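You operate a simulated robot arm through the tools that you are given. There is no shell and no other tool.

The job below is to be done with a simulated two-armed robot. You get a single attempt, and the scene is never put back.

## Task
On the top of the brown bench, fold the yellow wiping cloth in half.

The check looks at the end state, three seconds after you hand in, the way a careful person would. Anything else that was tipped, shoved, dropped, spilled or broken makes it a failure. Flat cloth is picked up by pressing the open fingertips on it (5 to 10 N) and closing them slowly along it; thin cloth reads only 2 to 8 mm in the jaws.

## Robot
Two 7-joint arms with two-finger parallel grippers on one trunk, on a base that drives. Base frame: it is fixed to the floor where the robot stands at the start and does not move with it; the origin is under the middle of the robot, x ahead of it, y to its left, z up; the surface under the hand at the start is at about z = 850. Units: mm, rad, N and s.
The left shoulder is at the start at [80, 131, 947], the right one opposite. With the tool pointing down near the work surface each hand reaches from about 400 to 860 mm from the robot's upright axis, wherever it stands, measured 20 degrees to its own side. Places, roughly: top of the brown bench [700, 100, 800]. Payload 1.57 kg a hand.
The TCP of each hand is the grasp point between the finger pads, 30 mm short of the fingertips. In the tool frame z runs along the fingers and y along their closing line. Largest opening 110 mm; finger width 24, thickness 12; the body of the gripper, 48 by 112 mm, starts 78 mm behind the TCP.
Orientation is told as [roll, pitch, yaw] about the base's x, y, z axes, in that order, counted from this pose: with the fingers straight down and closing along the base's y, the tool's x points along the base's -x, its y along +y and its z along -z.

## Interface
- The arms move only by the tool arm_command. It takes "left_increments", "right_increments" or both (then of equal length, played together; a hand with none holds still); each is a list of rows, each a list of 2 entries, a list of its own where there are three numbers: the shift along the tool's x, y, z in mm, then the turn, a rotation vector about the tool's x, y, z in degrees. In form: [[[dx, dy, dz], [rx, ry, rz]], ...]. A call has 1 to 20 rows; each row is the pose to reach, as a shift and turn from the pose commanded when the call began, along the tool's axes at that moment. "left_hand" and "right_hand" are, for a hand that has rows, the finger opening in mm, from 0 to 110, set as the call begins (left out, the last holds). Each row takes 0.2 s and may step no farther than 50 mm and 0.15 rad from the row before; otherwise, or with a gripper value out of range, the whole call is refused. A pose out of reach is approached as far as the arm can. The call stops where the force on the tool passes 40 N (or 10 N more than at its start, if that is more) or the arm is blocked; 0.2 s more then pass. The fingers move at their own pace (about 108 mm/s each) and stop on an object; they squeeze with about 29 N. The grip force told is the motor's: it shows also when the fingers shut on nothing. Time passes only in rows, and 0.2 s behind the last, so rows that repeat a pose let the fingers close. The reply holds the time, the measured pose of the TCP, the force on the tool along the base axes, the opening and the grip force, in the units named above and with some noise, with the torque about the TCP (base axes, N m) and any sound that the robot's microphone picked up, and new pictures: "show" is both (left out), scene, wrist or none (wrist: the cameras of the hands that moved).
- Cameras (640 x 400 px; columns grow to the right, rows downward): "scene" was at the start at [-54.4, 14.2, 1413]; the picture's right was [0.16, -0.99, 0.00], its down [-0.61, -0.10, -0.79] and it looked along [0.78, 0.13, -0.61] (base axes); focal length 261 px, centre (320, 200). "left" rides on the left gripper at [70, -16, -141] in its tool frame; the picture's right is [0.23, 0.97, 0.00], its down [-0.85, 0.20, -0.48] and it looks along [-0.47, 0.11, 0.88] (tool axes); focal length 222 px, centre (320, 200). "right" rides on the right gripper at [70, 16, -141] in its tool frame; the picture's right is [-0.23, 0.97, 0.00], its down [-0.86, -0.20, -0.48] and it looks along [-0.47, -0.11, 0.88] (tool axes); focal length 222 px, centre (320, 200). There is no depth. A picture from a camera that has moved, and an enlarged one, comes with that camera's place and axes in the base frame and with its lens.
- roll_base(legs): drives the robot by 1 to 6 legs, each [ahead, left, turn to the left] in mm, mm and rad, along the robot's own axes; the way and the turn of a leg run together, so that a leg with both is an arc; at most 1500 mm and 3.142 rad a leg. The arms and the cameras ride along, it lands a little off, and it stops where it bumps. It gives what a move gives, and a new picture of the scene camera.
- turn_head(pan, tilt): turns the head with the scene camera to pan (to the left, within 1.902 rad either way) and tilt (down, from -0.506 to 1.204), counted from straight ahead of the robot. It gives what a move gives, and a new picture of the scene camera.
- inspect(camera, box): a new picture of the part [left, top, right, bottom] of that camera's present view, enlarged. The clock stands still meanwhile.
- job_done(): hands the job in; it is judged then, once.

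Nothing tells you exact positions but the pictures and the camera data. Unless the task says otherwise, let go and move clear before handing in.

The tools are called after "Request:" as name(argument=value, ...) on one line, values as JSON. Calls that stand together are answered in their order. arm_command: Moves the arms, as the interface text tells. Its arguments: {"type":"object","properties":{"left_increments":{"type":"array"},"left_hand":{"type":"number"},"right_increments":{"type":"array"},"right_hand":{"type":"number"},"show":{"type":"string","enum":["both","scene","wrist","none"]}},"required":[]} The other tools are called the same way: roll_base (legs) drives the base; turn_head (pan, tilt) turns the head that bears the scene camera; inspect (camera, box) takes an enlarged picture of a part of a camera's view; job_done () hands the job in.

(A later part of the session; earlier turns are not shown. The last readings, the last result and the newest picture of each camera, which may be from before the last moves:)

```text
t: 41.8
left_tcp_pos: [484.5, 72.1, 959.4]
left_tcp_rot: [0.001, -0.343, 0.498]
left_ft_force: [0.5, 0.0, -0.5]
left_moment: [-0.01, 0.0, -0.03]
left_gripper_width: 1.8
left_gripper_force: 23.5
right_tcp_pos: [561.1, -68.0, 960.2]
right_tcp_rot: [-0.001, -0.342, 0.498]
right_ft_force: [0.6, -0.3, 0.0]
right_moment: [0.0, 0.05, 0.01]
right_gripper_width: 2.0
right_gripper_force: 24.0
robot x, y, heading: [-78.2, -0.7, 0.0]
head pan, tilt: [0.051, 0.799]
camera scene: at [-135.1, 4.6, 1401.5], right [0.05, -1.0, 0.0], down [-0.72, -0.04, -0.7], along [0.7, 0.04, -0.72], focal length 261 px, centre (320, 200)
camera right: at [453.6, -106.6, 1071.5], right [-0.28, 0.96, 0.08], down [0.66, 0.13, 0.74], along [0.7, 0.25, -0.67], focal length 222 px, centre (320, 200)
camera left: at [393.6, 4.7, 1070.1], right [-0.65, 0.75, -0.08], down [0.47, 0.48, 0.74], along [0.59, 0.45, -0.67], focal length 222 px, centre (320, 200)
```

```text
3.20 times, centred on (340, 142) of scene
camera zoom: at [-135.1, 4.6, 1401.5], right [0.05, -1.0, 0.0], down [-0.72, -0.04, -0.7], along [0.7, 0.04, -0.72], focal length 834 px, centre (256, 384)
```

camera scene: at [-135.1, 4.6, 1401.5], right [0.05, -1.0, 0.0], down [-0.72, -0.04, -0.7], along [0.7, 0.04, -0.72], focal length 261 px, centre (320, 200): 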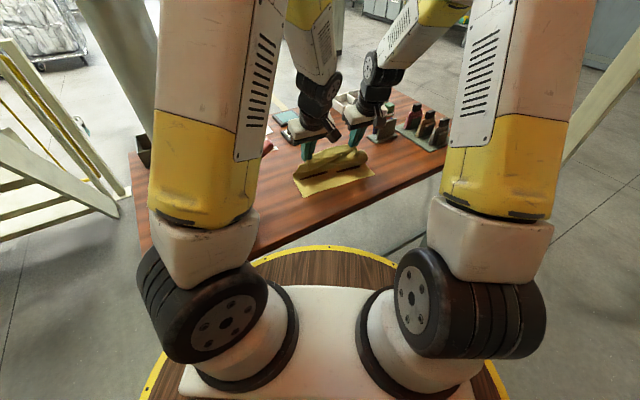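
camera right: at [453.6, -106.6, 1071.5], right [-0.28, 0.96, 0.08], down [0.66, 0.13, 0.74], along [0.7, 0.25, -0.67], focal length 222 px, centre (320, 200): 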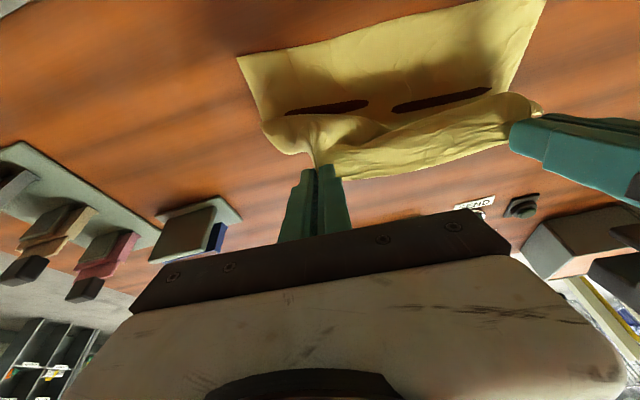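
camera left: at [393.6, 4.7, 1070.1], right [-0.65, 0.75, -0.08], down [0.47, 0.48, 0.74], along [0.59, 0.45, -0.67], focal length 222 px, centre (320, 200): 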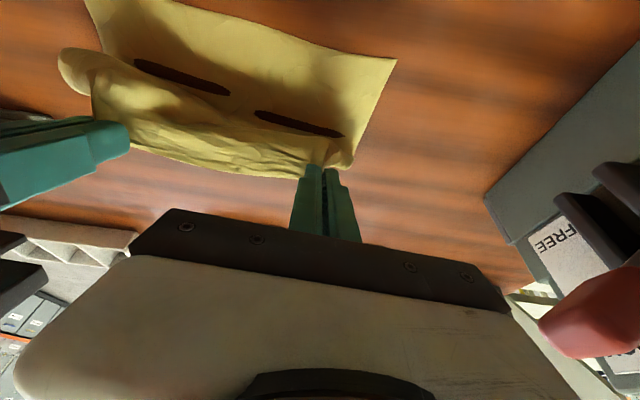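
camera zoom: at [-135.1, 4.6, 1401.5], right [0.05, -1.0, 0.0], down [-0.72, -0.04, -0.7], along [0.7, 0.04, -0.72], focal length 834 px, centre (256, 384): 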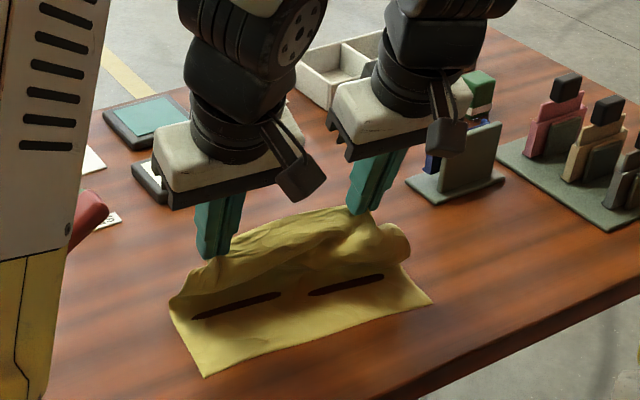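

The fold is going well. The edge is airborne, the near edge hasn't moved, and the lever shows up where I expected, clear of the left gripper. I'll continue the arc down toward the near edge with more tilt.

Request:
arm_command(left_increments=[[[3.6, 0, 0], [0, -0.7, 0]], [[7.1, 0, -0.1], [0, -1.5, 0]], [[11.2, 0, -0.1], [0, -2.2, 0]], [[15.4, 0, 0], [0, -3, 0]], [[19.6, 0, 0.5], [0, -3.7, 0]], [[23.9, 0, 1], [0, -4.5, 0]], [[27.8, 0, 1.9], [0, -5.2, 0]], [[31.7, 0, 2.8], [0, -6, 0]], [[35.6, 0, 4], [0, -6.7, 0]], [[39.6, 0, 5.2], [0, -7.5, 0]], [[43.5, 0, 6.9], [0, -8.2, 0]], [[47.4, 0, 8.6], [0, -9, 0]], [[51.1, 0, 10.6], [0, -9.7, 0]], [[54.9, 0, 12.7], [0, -10.5, 0]], [[58.4, 0, 15], [0, -11, 0]], [[61.9, 0, 17.5], [0, -11.5, 0]], [[65.2, 0, 20.1], [0, -12, 0]], [[68.5, 0, 22.9], [0, -12.5, 0]]], right_increments=[[[3.6, 0, 0], [0, -0.7, 0]], [[7.1, 0, -0.1], [0, -1.5, 0]], [[11.2, 0, -0.1], [0, -2.2, 0]], [[15.4, 0, 0], [0, -3, 0]], [[19.6, 0, 0.5], [0, -3.7, 0]], [[23.9, 0, 1], [0, -4.5, 0]], [[27.8, 0, 1.9], [0, -5.2, 0]], [[31.7, 0, 2.8], [0, -6, 0]], [[35.6, 0, 4], [0, -6.7, 0]], [[39.6, 0, 5.2], [0, -7.5, 0]], [[43.5, 0, 6.9], [0, -8.2, 0]], [[47.4, 0, 8.6], [0, -9, 0]], [[51.1, 0, 10.6], [0, -9.7, 0]], [[54.9, 0, 12.7], [0, -10.5, 0]], [[58.4, 0, 15], [0, -11, 0]], [[61.9, 0, 17.5], [0, -11.5, 0]], [[65.2, 0, 20.1], [0, -12, 0]], [[68.5, 0, 22.9], [0, -12.5, 0]]], show="both")

Request:
inspect(camera="scene", box=[240, 80, 440, 205])

```text
t: 45.6
left_tcp_pos: [435.4, 43.8, 916.8]
left_tcp_rot: [0.0, -0.561, 0.497]
left_ft_force: [-0.2, -0.1, -0.1]
left_moment: [0.0, 0.01, -0.01]
left_gripper_width: 1.8
left_gripper_force: 23.0
right_tcp_pos: [510.7, -95.3, 915.7]
right_tcp_rot: [0.001, -0.559, 0.496]
right_ft_force: [-0.5, -0.4, -0.4]
right_moment: [-0.01, -0.03, 0.03]
right_gripper_width: 2.3
right_gripper_force: 23.3
robot x, y, heading: [-79.0, 1.3, 0.003]
head pan, tilt: [0.051, 0.799]
camera scene: at [-135.3, 4.5, 1401.5], right [0.05, -1.0, 0.0], down [-0.72, -0.04, -0.7], along [0.7, 0.04, -0.72], focal length 261 px, centre (320, 200)
camera right: at [385.3, -144.6, 999.4], right [-0.3, 0.95, 0.12], down [0.51, 0.05, 0.86], along [0.81, 0.31, -0.5], focal length 222 px, centre (320, 200)
camera left: at [325.3, -33.8, 999.2], right [-0.63, 0.76, -0.12], down [0.32, 0.4, 0.86], along [0.71, 0.51, -0.5], focal length 222 px, centre (320, 200)
```

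scene: 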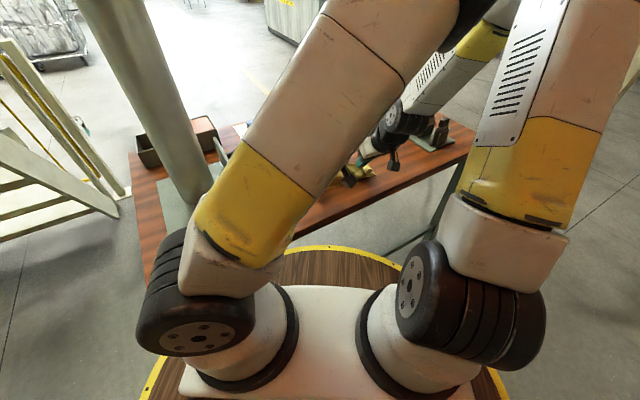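
right: 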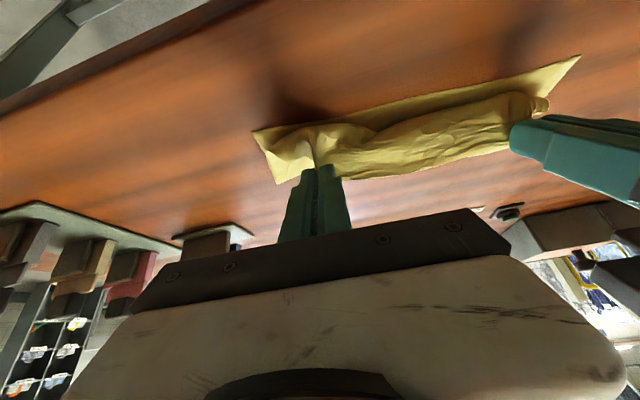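
left: 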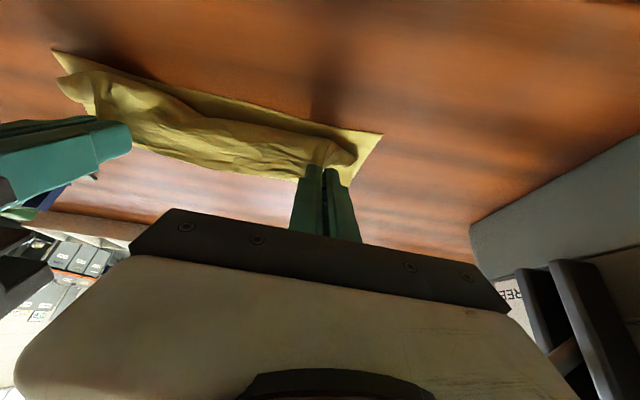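

```text
3.20 times, centred on (340, 142) of scene
camera zoom: at [-135.3, 4.5, 1401.5], right [0.05, -1.0, 0.0], down [-0.72, -0.04, -0.7], along [0.7, 0.04, -0.72], focal length 834 px, centre (256, 384)
```

zoom: 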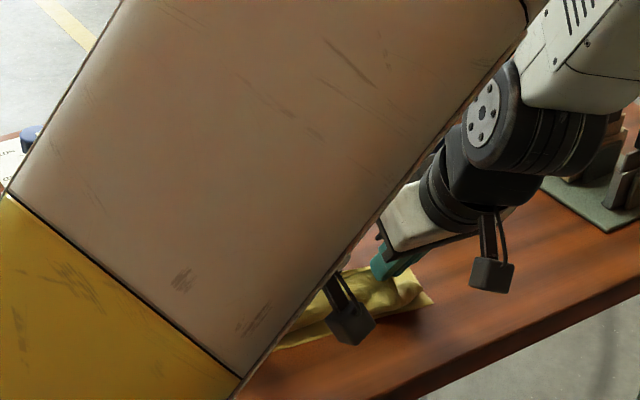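

The fold is nearly complete, but the left elbow has swung inward across the robot's centre. I'll check how close it is to the right arm before going on.

Request:
turn_head(pan=-0.4, tilt=0.3)

```text
t: 46.5
left_tcp_pos: [435.1, 44.3, 916.5]
left_tcp_rot: [0.0, -0.558, 0.499]
left_ft_force: [-0.9, 0.9, -0.5]
left_moment: [0.02, 0.01, -0.01]
left_gripper_width: 1.7
left_gripper_force: 23.6
right_tcp_pos: [510.1, -95.3, 915.6]
right_tcp_rot: [-0.001, -0.557, 0.498]
right_ft_force: [0.5, -0.1, 0.9]
right_moment: [0.02, 0.0, 0.01]
right_gripper_width: 2.0
right_gripper_force: 24.1
robot x, y, heading: [-76.5, -6.3, -0.0]
head pan, tilt: [-0.4, 0.3]
camera scene: at [-129.8, -36.0, 1445.7], right [-0.39, -0.92, 0.0], down [-0.27, 0.12, -0.95], along [0.88, -0.37, -0.3], focal length 261 px, centre (320, 200)
```

scene: 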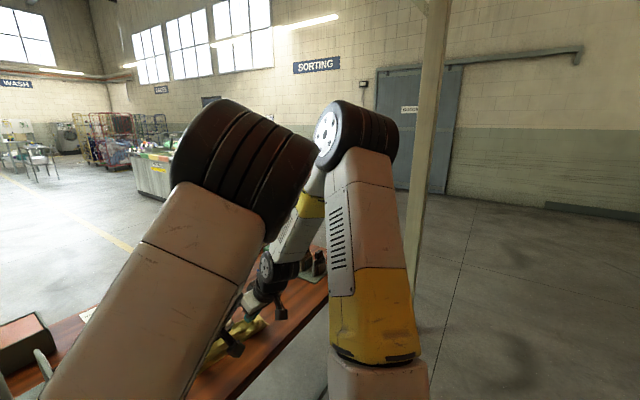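

The elbows are still well apart (about 250 mm between centres). I'll lower the edge onto the near side in two short stages and check as I go.

Request:
arm_command(left_increments=[[[3, 0, 3], [0, 0, 0]], [[6, 0, 6], [0, 0, 0]], [[9, 0, 9], [0, 0, 0]], [[12.2, 0, 11.9], [0, 0, 0]]], right_increments=[[[3, 0, 3], [0, 0, 0]], [[6, 0, 6], [0, 0, 0]], [[9, 0, 9], [0, 0, 0]], [[12.2, 0, 11.9], [0, 0, 0]]], show="both")

```text
t: 47.5
left_tcp_pos: [429.8, 42.2, 898.8]
left_tcp_rot: [-0.001, -0.559, 0.497]
left_ft_force: [-0.2, -0.8, 0.1]
left_moment: [-0.03, -0.02, -0.01]
left_gripper_width: 1.7
left_gripper_force: 23.2
right_tcp_pos: [506.6, -97.7, 899.1]
right_tcp_rot: [0.0, -0.558, 0.498]
right_ft_force: [1.1, 0.4, 0.4]
right_moment: [-0.02, -0.01, 0.0]
right_gripper_width: 2.2
right_gripper_force: 23.4
robot x, y, heading: [-72.2, -0.8, -0.001]
head pan, tilt: [-0.4, 0.3]
camera scene: at [-129.9, -36.0, 1445.8], right [-0.39, -0.92, 0.0], down [-0.27, 0.12, -0.96], along [0.88, -0.37, -0.3], focal length 261 px, centre (320, 200)
camera right: at [380.6, -146.6, 982.9], right [-0.3, 0.95, 0.12], down [0.51, 0.05, 0.86], along [0.81, 0.32, -0.5], focal length 222 px, centre (320, 200)
camera left: at [321.8, -35.2, 982.2], right [-0.63, 0.76, -0.12], down [0.32, 0.4, 0.86], along [0.7, 0.51, -0.5], focal length 222 px, centre (320, 200)
```

scene: 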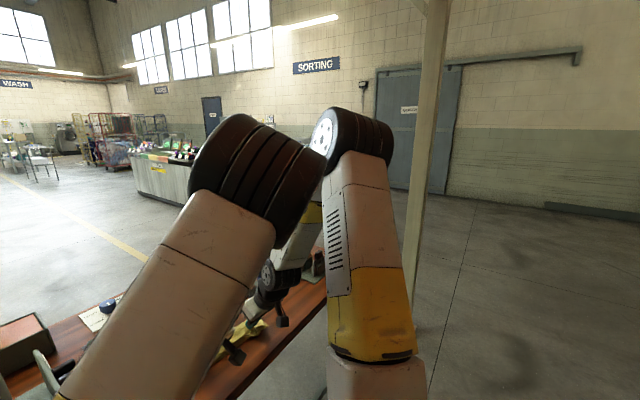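
right: 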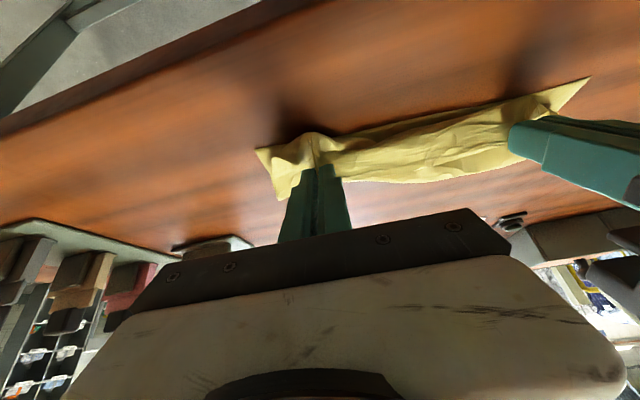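
left: 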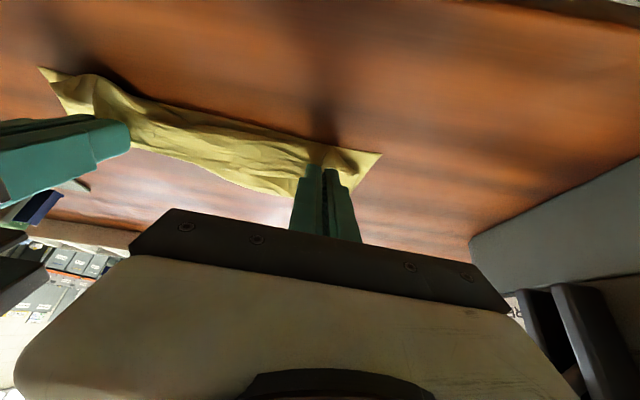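

Request:
inspect(camera="right", box=[230, 60, 390, 220])

Request:
inspect(camera="left", box=[230, 60, 390, 220])

Request:
inspect(camera="right", box=[240, 50, 620, 230])

```text
2.50 times, centred on (310, 140) of right
camera zoom: at [380.6, -146.6, 982.9], right [-0.3, 0.95, 0.12], down [0.51, 0.05, 0.86], along [0.81, 0.32, -0.5], focal length 555 px, centre (345, 350)
```

zoom: 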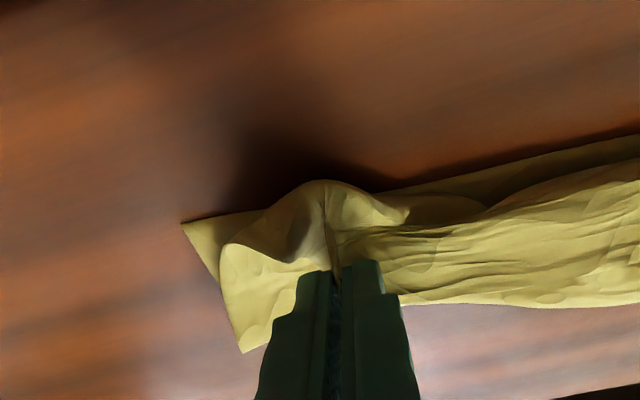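

```text
2.50 times, centred on (310, 140) of left
camera zoom: at [321.8, -35.2, 982.2], right [-0.63, 0.76, -0.12], down [0.32, 0.4, 0.86], along [0.7, 0.51, -0.5], focal length 555 px, centre (345, 350)
```

zoom: 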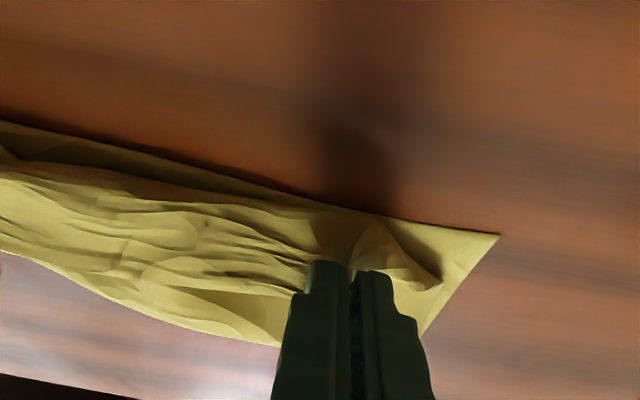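

```text
1.68 times, centred on (430, 140) of right
camera zoom: at [380.6, -146.6, 982.9], right [-0.3, 0.95, 0.12], down [0.51, 0.05, 0.86], along [0.81, 0.32, -0.5], focal length 374 px, centre (135, 301)
```

zoom: 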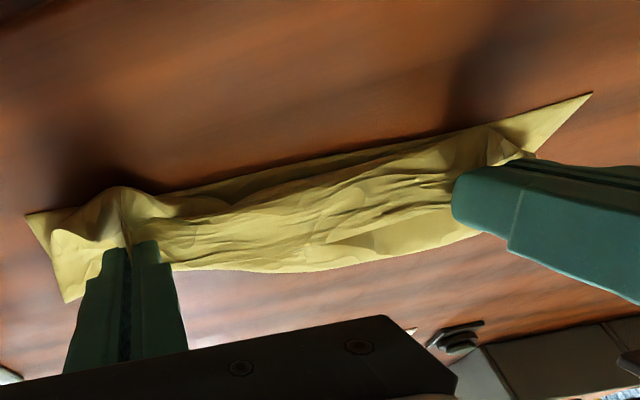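

The held edge stands up at the fingers with the cloth hanging under it, and the near edges nearly line up. I'll lower the fingertips to just above the bench, shifting slightly forward so the turned-over edge ends near the bottom edge.

Request:
arm_command(left_increments=[[[0.5, 0, 3.3], [0, 0, 0]], [[1, 0, 6.6], [0, 0, 0]], [[1.5, 0, 10], [0, 0, 0]], [[2, 0, 13.2], [0, 0, 0]], [[2.5, 0, 16.5], [0, 0, 0]], [[2.8, 0, 18.5], [0, 0, 0]], [[2.8, 0, 18.5], [0, 0, 0]]], right_increments=[[[0.5, 0, 3.3], [0, 0, 0]], [[1, 0, 6.6], [0, 0, 0]], [[1.5, 0, 10], [0, 0, 0]], [[2, 0, 13.2], [0, 0, 0]], [[2.5, 0, 16.5], [0, 0, 0]], [[2.8, 0, 18.5], [0, 0, 0]], [[2.8, 0, 18.5], [0, 0, 0]]], show="both")

Request:
inspect(camera="right", box=[240, 50, 620, 230])

Request:
inspect(camera="left", box=[20, 50, 400, 230])

```text
t: 49.1
left_tcp_pos: [438.5, 45.3, 882.4]
left_tcp_rot: [-0.004, -0.562, 0.496]
left_ft_force: [-4.4, -1.3, 27.1]
left_moment: [-0.04, 0.03, -0.01]
left_gripper_width: 1.8
left_gripper_force: 23.5
right_tcp_pos: [513.2, -93.6, 883.9]
right_tcp_rot: [-0.003, -0.562, 0.499]
right_ft_force: [-3.1, -2.1, 18.4]
right_moment: [-0.02, 0.09, -0.01]
right_gripper_width: 1.9
right_gripper_force: 24.0
robot x, y, heading: [-74.3, -2.0, 0.001]
head pan, tilt: [-0.4, 0.3]
camera scene: at [-131.4, -36.1, 1445.8], right [-0.39, -0.92, 0.0], down [-0.27, 0.12, -0.96], along [0.88, -0.37, -0.29], focal length 261 px, centre (320, 200)
camera right: at [387.4, -143.4, 966.7], right [-0.3, 0.95, 0.12], down [0.51, 0.05, 0.86], along [0.81, 0.32, -0.49], focal length 222 px, centre (320, 200)
camera left: at [328.2, -31.7, 966.3], right [-0.63, 0.76, -0.12], down [0.32, 0.4, 0.86], along [0.71, 0.5, -0.5], focal length 222 px, centre (320, 200)
```

scene: 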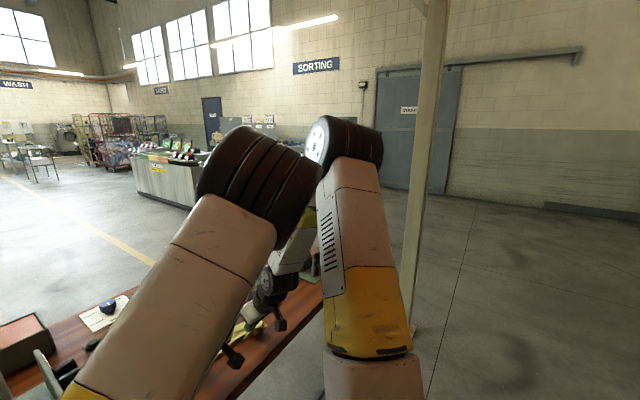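
right: 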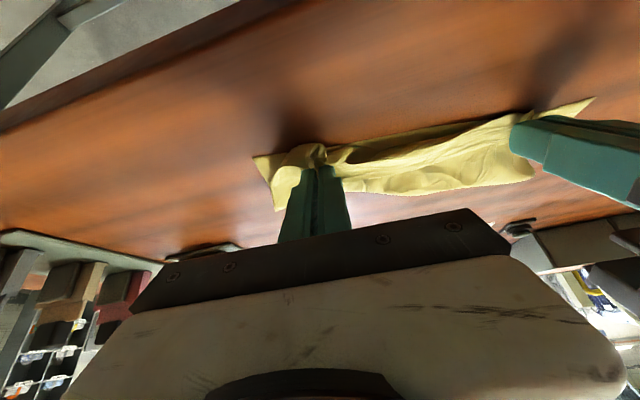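
left: 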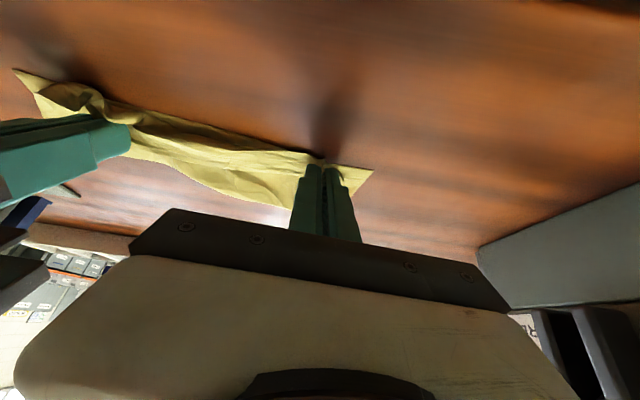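

```text
1.68 times, centred on (430, 140) of right
camera zoom: at [387.4, -143.4, 966.7], right [-0.3, 0.95, 0.12], down [0.51, 0.05, 0.86], along [0.81, 0.32, -0.49], focal length 374 px, centre (135, 301)
```

zoom: 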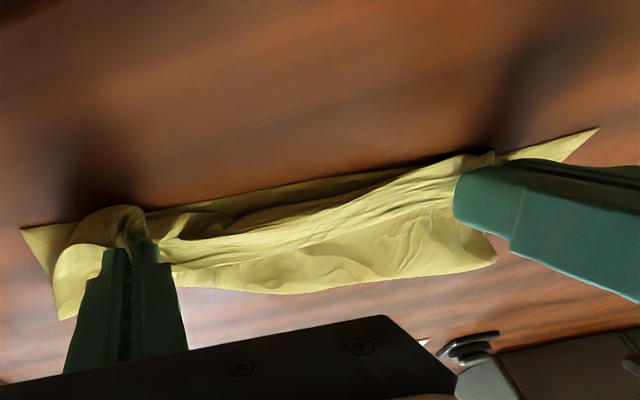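

```text
1.68 times, centred on (210, 140) of left
camera zoom: at [328.2, -31.7, 966.3], right [-0.63, 0.76, -0.12], down [0.32, 0.4, 0.86], along [0.71, 0.5, -0.5], focal length 374 px, centre (505, 301)
```

zoom: 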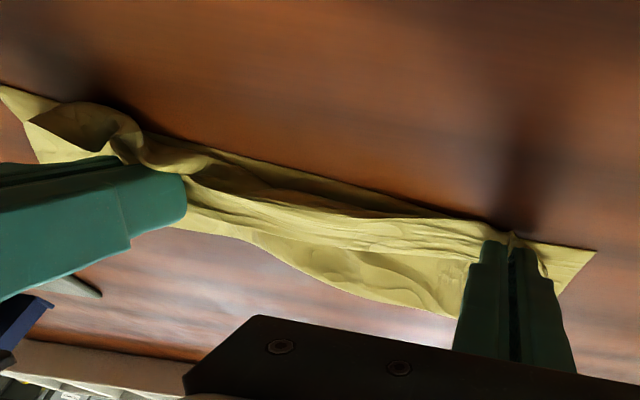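

The contact force is a bit high, so I'll ease up about 3 mm and then open the fingers gently to let the edge down.

Request:
arm_command(left_increments=[[[-0.8, 0, -1.2], [0, 0, 0]], [[-1.8, 0, -2.8], [0, 0, 0]], [[-1.8, 0, -2.8], [0, 0, 0]]], right_increments=[[[-0.6, 0, -1], [0, 0, 0]], [[-1.2, 0, -1.9], [0, 0, 0]], [[-1.2, 0, -1.9], [0, 0, 0]]], show="none")

Request:
arm_command(left_increments=[[[-1, 0, -1], [0, 0, 0]], [[-1, 0, -1], [0, 0, 0]]], right_increments=[[[-1, 0, -1], [0, 0, 0]], [[-1, 0, -1], [0, 0, 0]]], left_hand=10, right_hand=10, show="none")

Request:
arm_command(left_increments=[[[0, 0, 0], [0, 0, 0]], [[0, 0, 0], [0, 0, 0]]], right_increments=[[[0, 0, 0], [0, 0, 0]], [[0, 0, 0], [0, 0, 0]]], left_hand=24, right_hand=24, show="wrist")

Request:
inspect(camera="right", box=[240, 50, 620, 230])

Request:
inspect(camera="left", box=[20, 50, 400, 230])

```text
t: 49.9
left_tcp_pos: [436.9, 45.5, 885.6]
left_tcp_rot: [0.001, -0.559, 0.496]
left_ft_force: [1.7, -2.2, -0.3]
left_moment: [-0.05, -0.03, -0.02]
left_gripper_width: 1.8
left_gripper_force: 23.3
right_tcp_pos: [514.1, -94.2, 883.8]
right_tcp_rot: [0.0, -0.556, 0.497]
right_ft_force: [-1.7, -0.7, 6.3]
right_moment: [0.03, 0.05, 0.05]
right_gripper_width: 1.9
right_gripper_force: 24.0
robot x, y, heading: [-74.4, 0.7, 0.001]
head pan, tilt: [-0.4, 0.3]
```

```text
t: 50.5
left_tcp_pos: [437.2, 47.1, 887.9]
left_tcp_rot: [0.001, -0.56, 0.496]
left_ft_force: [0.8, 0.2, -0.4]
left_moment: [0.02, 0.01, 0.01]
left_gripper_width: 10.1
left_gripper_force: 0.1
right_tcp_pos: [514.6, -93.8, 885.0]
right_tcp_rot: [0.001, -0.558, 0.497]
right_ft_force: [-0.3, 0.1, 0.0]
right_moment: [-0.02, -0.01, -0.01]
right_gripper_width: 10.3
right_gripper_force: 0.0
robot x, y, heading: [-77.1, -1.1, 0.001]
head pan, tilt: [-0.4, 0.3]
```

```text
t: 51.1
left_tcp_pos: [436.2, 47.4, 886.8]
left_tcp_rot: [0.0, -0.559, 0.498]
left_ft_force: [-0.4, -0.8, -0.5]
left_moment: [-0.03, -0.02, 0.04]
left_gripper_width: 24.2
left_gripper_force: 0.1
right_tcp_pos: [513.8, -95.0, 885.6]
right_tcp_rot: [0.0, -0.559, 0.499]
right_ft_force: [0.4, 0.6, 0.5]
right_moment: [-0.01, 0.02, 0.0]
right_gripper_width: 23.9
right_gripper_force: 0.0
robot x, y, heading: [-79.2, -1.0, 0.002]
head pan, tilt: [-0.4, 0.3]
camera right: at [388.6, -143.2, 969.6], right [-0.3, 0.95, 0.12], down [0.51, 0.05, 0.86], along [0.81, 0.32, -0.5], focal length 222 px, centre (320, 200)
camera left: at [328.3, -31.1, 970.2], right [-0.63, 0.76, -0.12], down [0.32, 0.4, 0.86], along [0.71, 0.51, -0.5], focal length 222 px, centre (320, 200)
```

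right: 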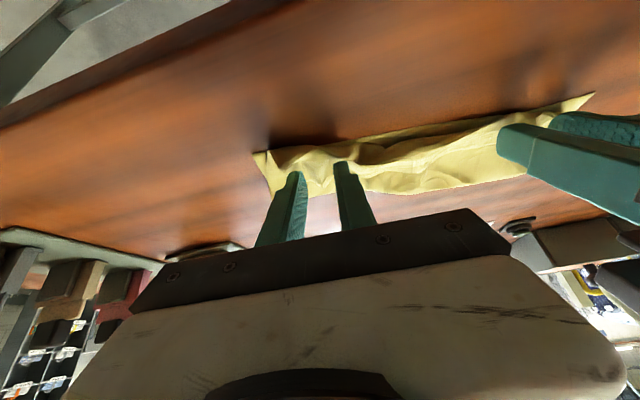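
left: 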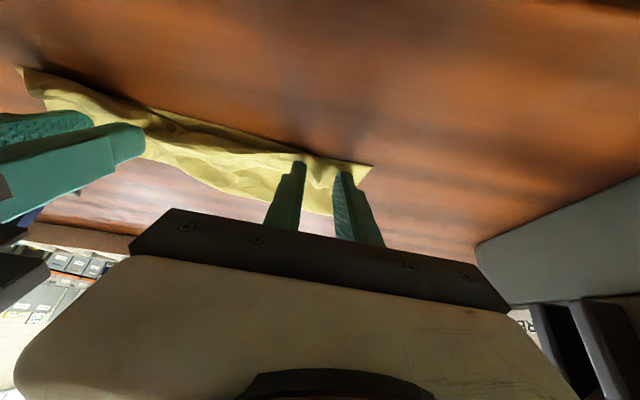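

```text
1.68 times, centred on (430, 140) of right
camera zoom: at [388.6, -143.2, 969.6], right [-0.3, 0.95, 0.12], down [0.51, 0.05, 0.86], along [0.81, 0.32, -0.5], focal length 374 px, centre (135, 301)
```

zoom: 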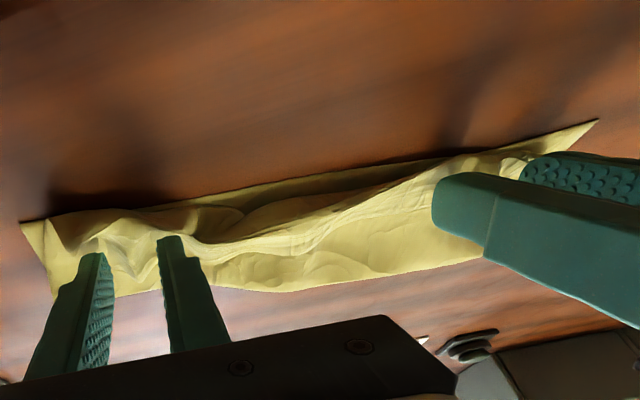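

```text
1.68 times, centred on (210, 140) of left
camera zoom: at [328.3, -31.1, 970.2], right [-0.63, 0.76, -0.12], down [0.32, 0.4, 0.86], along [0.71, 0.51, -0.5], focal length 374 px, centre (505, 301)
```

zoom: 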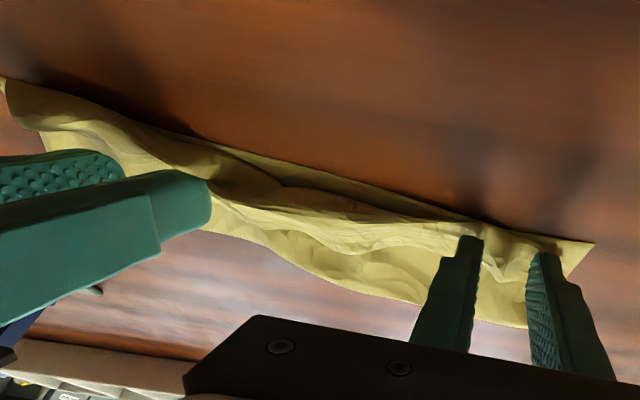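

Both hands have released and the cloth is lying down. I'll withdraw along the fingers, then rise and bring the tools back to vertical for a look.

Request:
arm_command(left_increments=[[[0, 0, -8], [0, 0, 0]], [[0, 0, -16], [0, 0, 0]], [[0, 0, -24], [0, 0, 0]], [[-12, 0, -42], [0, 2, 0]], [[-26, 0, -62], [0, 7, 0]], [[-40, 0, -84], [0, 12, 0]], [[-53, 0, -105], [0, 17, 0]], [[-66, 0, -125], [0, 22, 0]], [[-76, 0, -140], [0, 27, 0]], [[-76, 0, -140], [0, 32, 0]], [[-76, 0, -140], [0, 32, 0]]], right_increments=[[[0, 0, -8], [0, 0, 0]], [[0, 0, -16], [0, 0, 0]], [[0, 0, -24], [0, 0, 0]], [[-12, 0, -42], [0, 2, 0]], [[-26, 0, -62], [0, 7, 0]], [[-40, 0, -84], [0, 12, 0]], [[-53, 0, -105], [0, 17, 0]], [[-66, 0, -125], [0, 22, 0]], [[-76, 0, -140], [0, 27, 0]], [[-76, 0, -140], [0, 32, 0]], [[-76, 0, -140], [0, 32, 0]]], show="both")

```text
t: 53.5
left_tcp_pos: [427.1, 42.2, 1045.2]
left_tcp_rot: [0.0, 0.0, 0.498]
left_ft_force: [-0.6, 0.3, 0.1]
left_moment: [-0.02, 0.0, 0.01]
left_gripper_width: 24.1
left_gripper_force: 0.0
right_tcp_pos: [505.0, -99.0, 1045.4]
right_tcp_rot: [0.0, 0.001, 0.498]
right_ft_force: [0.5, -0.1, -0.4]
right_moment: [-0.01, 0.01, -0.02]
right_gripper_width: 23.7
right_gripper_force: 0.0
robot x, y, heading: [-77.7, 0.5, -0.002]
head pan, tilt: [-0.4, 0.3]
camera scene: at [-129.9, -36.0, 1445.8], right [-0.39, -0.92, 0.0], down [-0.27, 0.12, -0.96], along [0.88, -0.37, -0.3], focal length 261 px, centre (320, 200)
camera right: at [436.3, -116.0, 1187.1], right [-0.27, 0.96, 0.0], down [0.85, 0.23, 0.48], along [0.46, 0.13, -0.88], focal length 222 px, centre (320, 200)
camera left: at [375.0, -5.3, 1187.0], right [-0.66, 0.75, 0.0], down [0.66, 0.58, 0.48], along [0.36, 0.32, -0.88], focal length 222 px, centre (320, 200)
```

scene: 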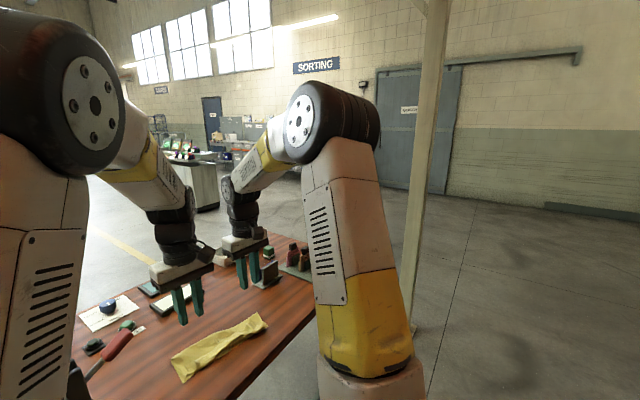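
right: 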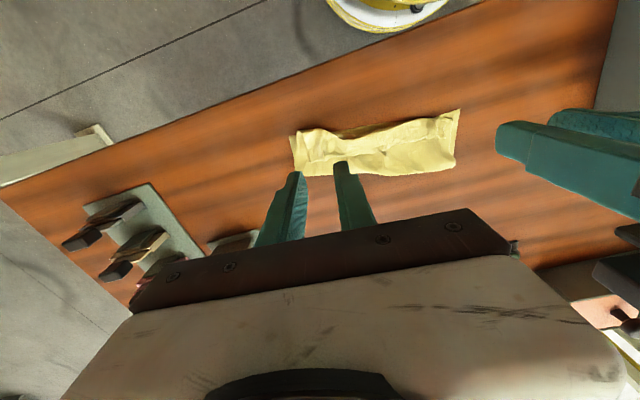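
left: 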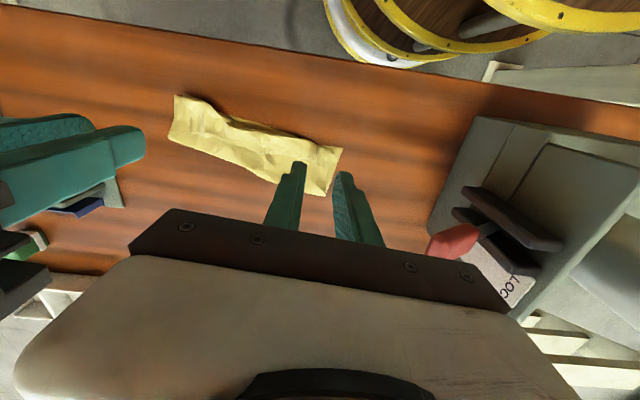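

The cloth is folded into a strip. I'll turn the head to look straight at it.

Request:
turn_head(pan=0.05, tilt=0.85)

Request:
inspect(camera="right", box=[270, 90, 490, 210])

Request:
inspect(camera="left", box=[150, 80, 370, 210])

Request:
inspect(camera="scene", box=[230, 70, 430, 195])

```text
t: 54.5
left_tcp_pos: [427.5, 41.9, 1044.6]
left_tcp_rot: [0.001, 0.0, 0.499]
left_ft_force: [0.2, -0.1, 0.3]
left_moment: [0.03, -0.02, 0.01]
left_gripper_width: 24.1
left_gripper_force: 0.2
right_tcp_pos: [506.4, -97.9, 1046.0]
right_tcp_rot: [0.0, -0.001, 0.498]
right_ft_force: [-0.2, 0.5, -0.6]
right_moment: [-0.03, -0.03, -0.04]
right_gripper_width: 23.8
right_gripper_force: 0.0
robot x, y, heading: [-77.5, -0.5, 0.001]
head pan, tilt: [0.051, 0.85]
camera scene: at [-137.7, 4.3, 1397.5], right [0.05, -1.0, 0.0], down [-0.75, -0.04, -0.66], along [0.66, 0.03, -0.75], focal length 261 px, centre (320, 200)
```

scene: 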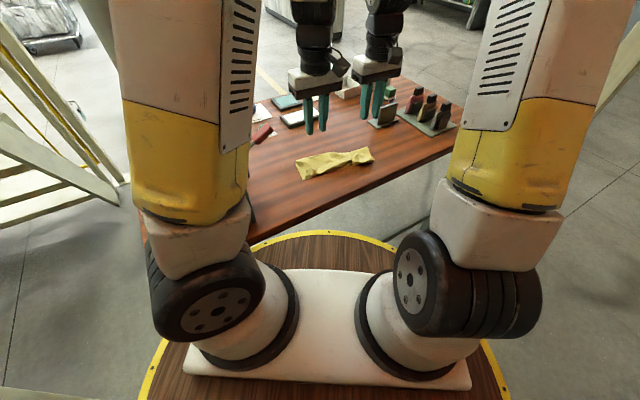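

```text
2.91 times, centred on (380, 150) of right
camera zoom: at [436.2, -116.1, 1187.0], right [-0.27, 0.96, 0.0], down [0.85, 0.23, 0.48], along [0.46, 0.13, -0.88], focal length 646 px, centre (146, 346)
```

zoom: 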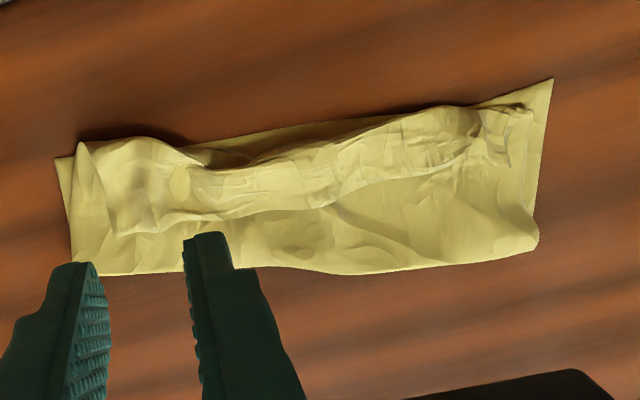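

```text
2.91 times, centred on (260, 145) of left
camera zoom: at [374.9, -5.4, 1186.7], right [-0.66, 0.75, 0.0], down [0.66, 0.58, 0.48], along [0.36, 0.32, -0.88], focal length 646 px, centre (494, 360)
```

zoom: 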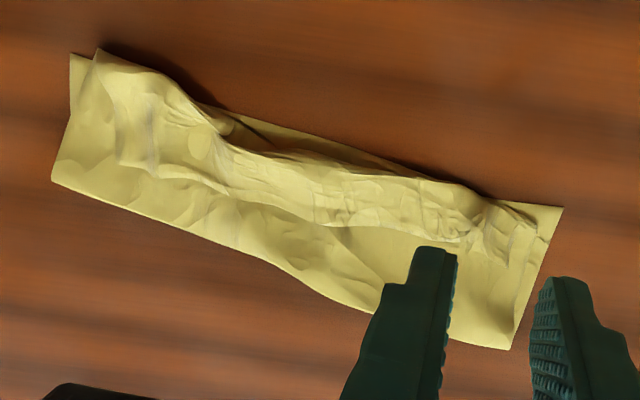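

```text
3.20 times, centred on (330, 132) of scene
camera zoom: at [-137.7, 4.3, 1397.5], right [0.05, -1.0, 0.0], down [-0.75, -0.04, -0.66], along [0.66, 0.03, -0.75], focal length 834 px, centre (288, 416)
```

zoom: 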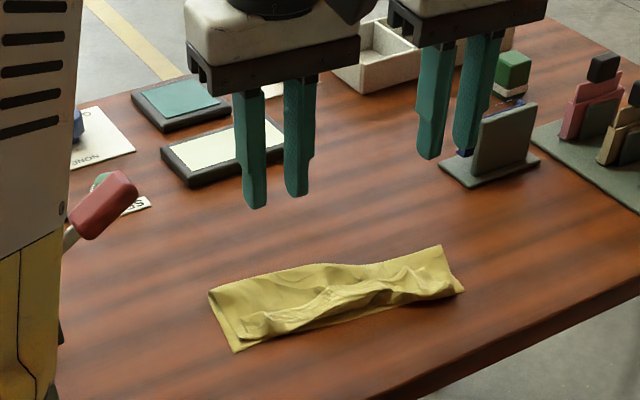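

The fold holds, with corners within about 17 mm of each other. However, the moved edge curled back on itself and the strip is narrower than half the cloth, so it isn't neat yet. I'll take high-zoom views to plan the tidying.

Request:
inspect(camera="right", box=[280, 120, 380, 190])

Request:
inspect(camera="right", box=[370, 105, 470, 180])

Request:
inspect(camera="left", box=[160, 85, 260, 160])

Request:
inspect(camera="scene", box=[285, 140, 385, 190])

```text
5.71 times, centred on (330, 155) of right
camera zoom: at [436.2, -116.1, 1187.0], right [-0.27, 0.96, 0.0], down [0.85, 0.23, 0.48], along [0.46, 0.13, -0.88], focal length 1269 px, centre (263, 457)
```

zoom: 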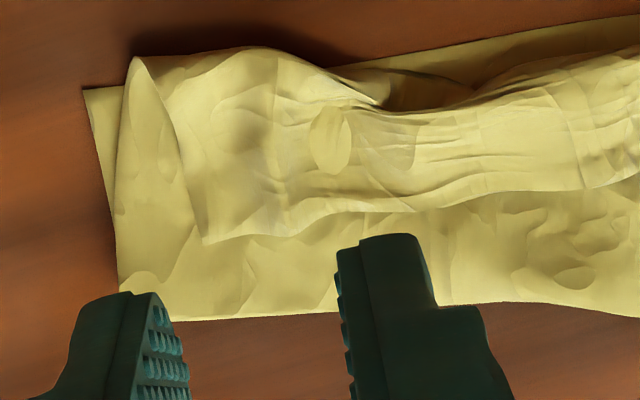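

```text
5.33 times, centred on (420, 142) of right
camera zoom: at [436.2, -116.1, 1187.0], right [-0.27, 0.96, 0.0], down [0.85, 0.23, 0.48], along [0.46, 0.13, -0.88], focal length 1185 px, centre (-213, 507)
```

zoom: 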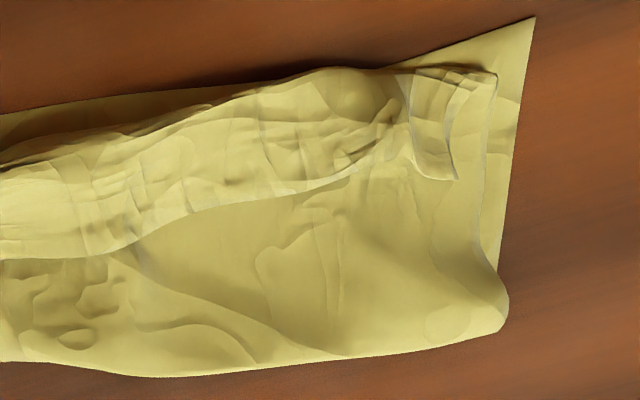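

```text
5.33 times, centred on (210, 122) of left
camera zoom: at [374.9, -5.4, 1186.7], right [-0.66, 0.75, 0.0], down [0.66, 0.58, 0.48], along [0.36, 0.32, -0.88], focal length 1185 px, centre (907, 613)
```

zoom: 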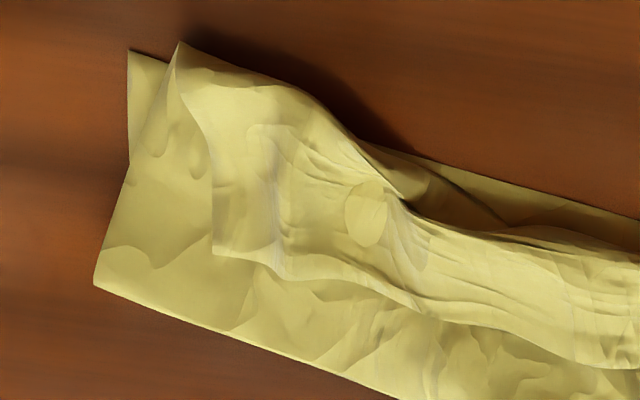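

```text
6.40 times, centred on (335, 165) of scene
camera zoom: at [-137.7, 4.3, 1397.5], right [0.05, -1.0, 0.0], down [-0.75, -0.04, -0.66], along [0.66, 0.03, -0.75], focal length 1669 px, centre (224, 424)
```

zoom: 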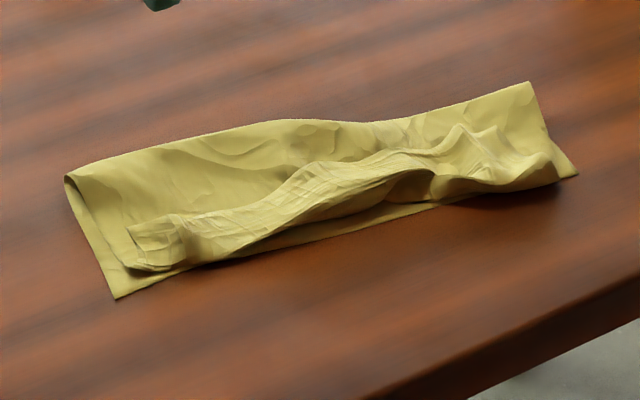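

The far edge folded back over the top as a cuff, because I lowered it with slack. To fix this I'll regrip that loose edge, lift it high to straighten everything, and let it drop from a taut, inclined position so it lands flat. First I'll position the hands over the cuff.

Request:
arm_command(left_increments=[[[-6, -3, 0], [0, 0, 1]], [[-13, -7, 25], [0, 0, 2]], [[-20, -11, 50], [0, 0, 3]], [[-25.7, -14, 80], [0, 0, 4.4]], [[-25.7, -14, 110], [0, 0, 4.4]], [[-25.7, -14, 132], [0, 0, 4.4]], [[-25.7, -14, 132], [0, 0, 4.4]]], right_increments=[[[-6, 2, 0], [0, 0, 1]], [[-13, 4, 25], [0, 0, 2]], [[-20, 6, 50], [0, 0, 3]], [[-26.1, 7.9, 80], [0, 0, 4.4]], [[-26.1, 7.9, 110], [0, 0, 4.4]], [[-26.1, 7.9, 132], [0, 0, 4.4]], [[-26.1, 7.9, 132], [0, 0, 4.4]]], left_hand=40, right_hand=40, show="both")

Request:
inspect(camera="right", box=[230, 70, 430, 210])

Request:
inspect(camera="left", box=[200, 70, 400, 210])

```text
t: 56.1
left_tcp_pos: [459.2, 40.6, 914.8]
left_tcp_rot: [0.002, 0.0, 0.419]
left_ft_force: [-1.1, 0.3, 1.2]
left_moment: [0.01, 0.04, 0.03]
left_gripper_width: 40.0
left_gripper_force: 0.0
right_tcp_pos: [520.9, -79.0, 912.4]
right_tcp_rot: [0.0, -0.001, 0.422]
right_ft_force: [0.6, -0.7, 0.0]
right_moment: [0.01, -0.03, 0.01]
right_gripper_width: 39.9
right_gripper_force: 0.0
robot x, y, heading: [-74.0, 0.1, -0.004]
head pan, tilt: [0.051, 0.85]
camera scene: at [-137.8, 4.3, 1397.4], right [0.05, -1.0, 0.0], down [-0.75, -0.04, -0.66], along [0.66, 0.03, -0.75], focal length 261 px, centre (320, 200)
camera right: at [452.3, -92.0, 1054.5], right [-0.19, 0.98, 0.0], down [0.86, 0.17, 0.48], along [0.47, 0.09, -0.88], focal length 222 px, centre (320, 200)
camera left: at [403.1, -1.7, 1057.0], right [-0.6, 0.8, 0.0], down [0.7, 0.53, 0.48], along [0.38, 0.29, -0.88], focal length 222 px, centre (320, 200)
```

scene: 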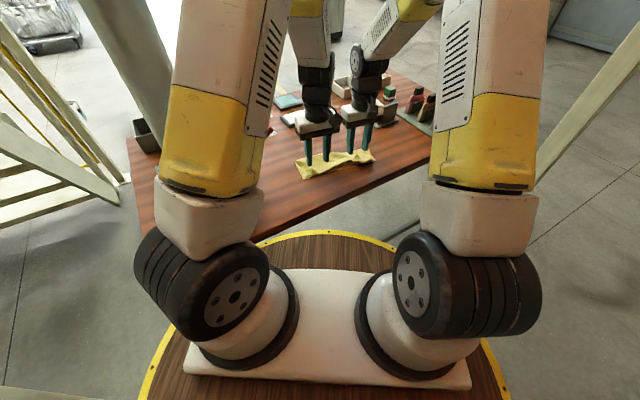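
right: 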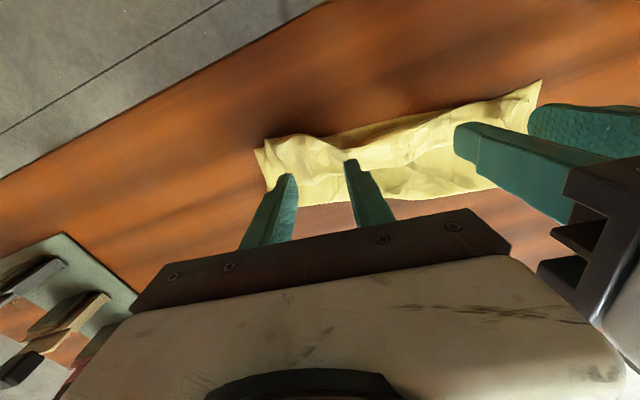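
left: 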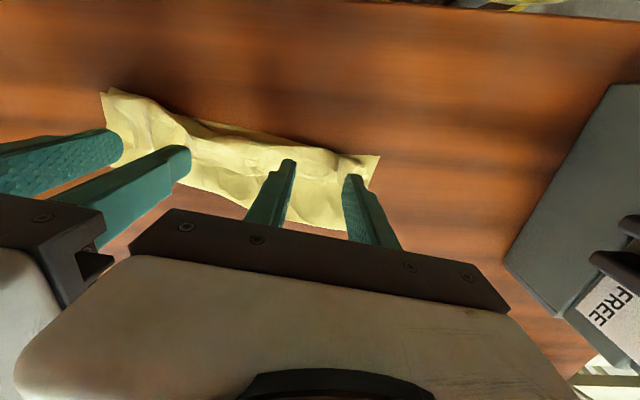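

```text
2.86 times, centred on (330, 140) of right
camera zoom: at [452.3, -92.0, 1054.5], right [-0.19, 0.98, 0.0], down [0.86, 0.17, 0.48], along [0.47, 0.09, -0.88], focal length 635 px, centre (291, 371)
```

zoom: 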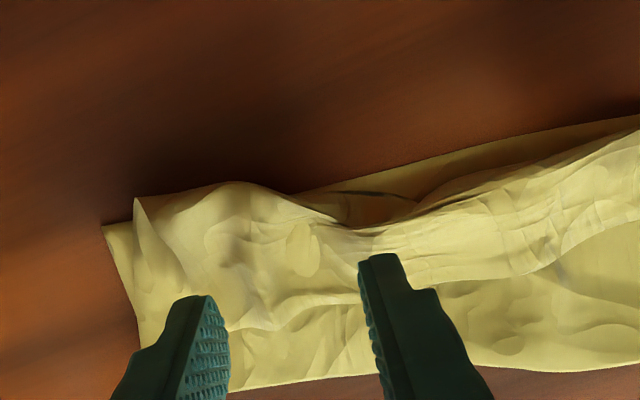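

```text
2.86 times, centred on (300, 140) of left
camera zoom: at [403.1, -1.7, 1057.0], right [-0.6, 0.8, 0.0], down [0.7, 0.53, 0.48], along [0.38, 0.29, -0.88], focal length 635 px, centre (377, 371)
```

zoom: 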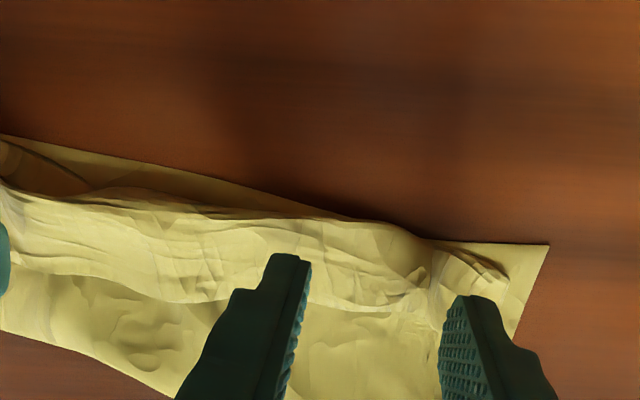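

Both hands are placed with their fingers fully on the cuff, about 13 mm in from its free edge. I'll lower to contact.

Request:
arm_command(left_increments=[[[0, 0, 8], [0, 0, 0]], [[0, 0, 16], [0, 0, 0]], [[0, 0, 23], [0, 0, 0]], [[0, 0, 26], [0, 0, 0]], [[0, 0, 26], [0, 0, 0]]], right_increments=[[[0, 0, 8], [0, 0, 0]], [[0, 0, 16], [0, 0, 0]], [[0, 0, 22], [0, 0, 0]], [[0, 0, 24], [0, 0, 0]], [[0, 0, 24], [0, 0, 0]]], show="none")

```text
t: 57.3
left_tcp_pos: [459.0, 41.8, 887.6]
left_tcp_rot: [0.001, -0.002, 0.422]
left_ft_force: [-0.1, 0.2, 0.4]
left_moment: [-0.03, -0.03, -0.03]
left_gripper_width: 40.0
left_gripper_force: 0.1
right_tcp_pos: [523.6, -78.9, 888.5]
right_tcp_rot: [0.001, -0.001, 0.421]
right_ft_force: [1.0, 0.7, 1.2]
right_moment: [-0.01, 0.01, 0.01]
right_gripper_width: 40.2
right_gripper_force: 0.1
robot x, y, heading: [-75.8, 0.3, 0.006]
head pan, tilt: [0.051, 0.85]
```

Request:
arm_command(left_increments=[[[0, 0, 1], [0, 0, 0]], [[0, 0, 2], [0, 0, 0]], [[0, 0, 2], [0, 0, 0]]], right_increments=[[[0, 0, 1], [0, 0, 0]], [[0, 0, 2], [0, 0, 0]], [[0, 0, 2], [0, 0, 0]]], show="none")

Request:
arm_command(left_increments=[[[0, 0, 1], [0, 0, 0]], [[0, 0, 1.5], [0, 0, 0]], [[0, 0, 1.5], [0, 0, 0]]], right_increments=[[[0, 0, 1], [0, 0, 0]], [[0, 0, 1.5], [0, 0, 0]], [[0, 0, 1.5], [0, 0, 0]]], show="wrist")

```text
t: 58.1
left_tcp_pos: [458.3, 42.1, 885.8]
left_tcp_rot: [0.0, 0.0, 0.42]
left_ft_force: [-0.2, 0.7, 0.3]
left_moment: [-0.04, 0.02, 0.01]
left_gripper_width: 39.9
left_gripper_force: 0.0
right_tcp_pos: [523.4, -78.4, 886.9]
right_tcp_rot: [-0.001, 0.001, 0.421]
right_ft_force: [0.5, 0.5, 2.1]
right_moment: [0.05, 0.02, -0.01]
right_gripper_width: 40.3
right_gripper_force: 0.1
robot x, y, heading: [-78.5, 2.3, -0.002]
head pan, tilt: [0.051, 0.85]
```

```text
t: 58.9
left_tcp_pos: [458.4, 42.4, 884.5]
left_tcp_rot: [0.0, -0.002, 0.419]
left_ft_force: [-0.8, 0.1, 0.0]
left_moment: [0.03, 0.02, 0.02]
left_gripper_width: 40.2
left_gripper_force: 0.1
right_tcp_pos: [524.7, -78.7, 885.5]
right_tcp_rot: [0.0, -0.001, 0.42]
right_ft_force: [-0.1, 0.5, 2.2]
right_moment: [-0.03, 0.02, 0.01]
right_gripper_width: 39.8
right_gripper_force: 0.1
robot x, y, heading: [-73.4, -3.6, -0.003]
head pan, tilt: [0.051, 0.85]
camera right: at [453.8, -91.7, 1027.3], right [-0.19, 0.98, 0.0], down [0.86, 0.17, 0.48], along [0.47, 0.09, -0.88], focal length 222 px, centre (320, 200)
camera left: at [402.7, -1.1, 1025.9], right [-0.6, 0.8, 0.0], down [0.7, 0.53, 0.48], along [0.38, 0.29, -0.88], focal length 222 px, centre (320, 200)
```

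right: 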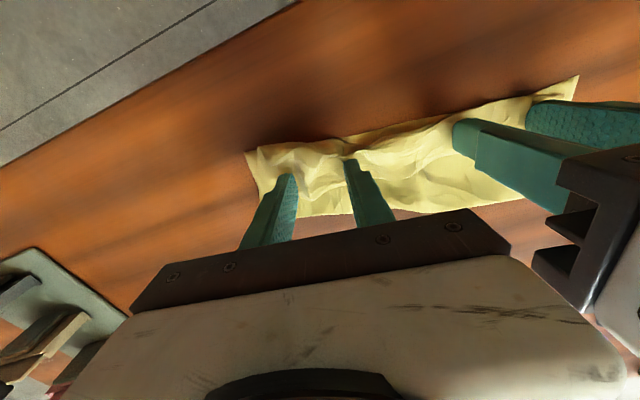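
left: 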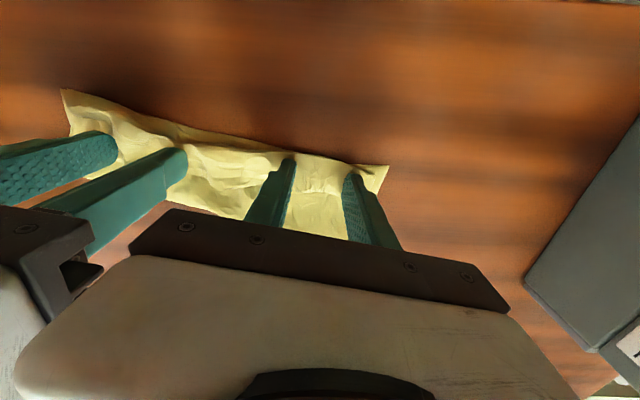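

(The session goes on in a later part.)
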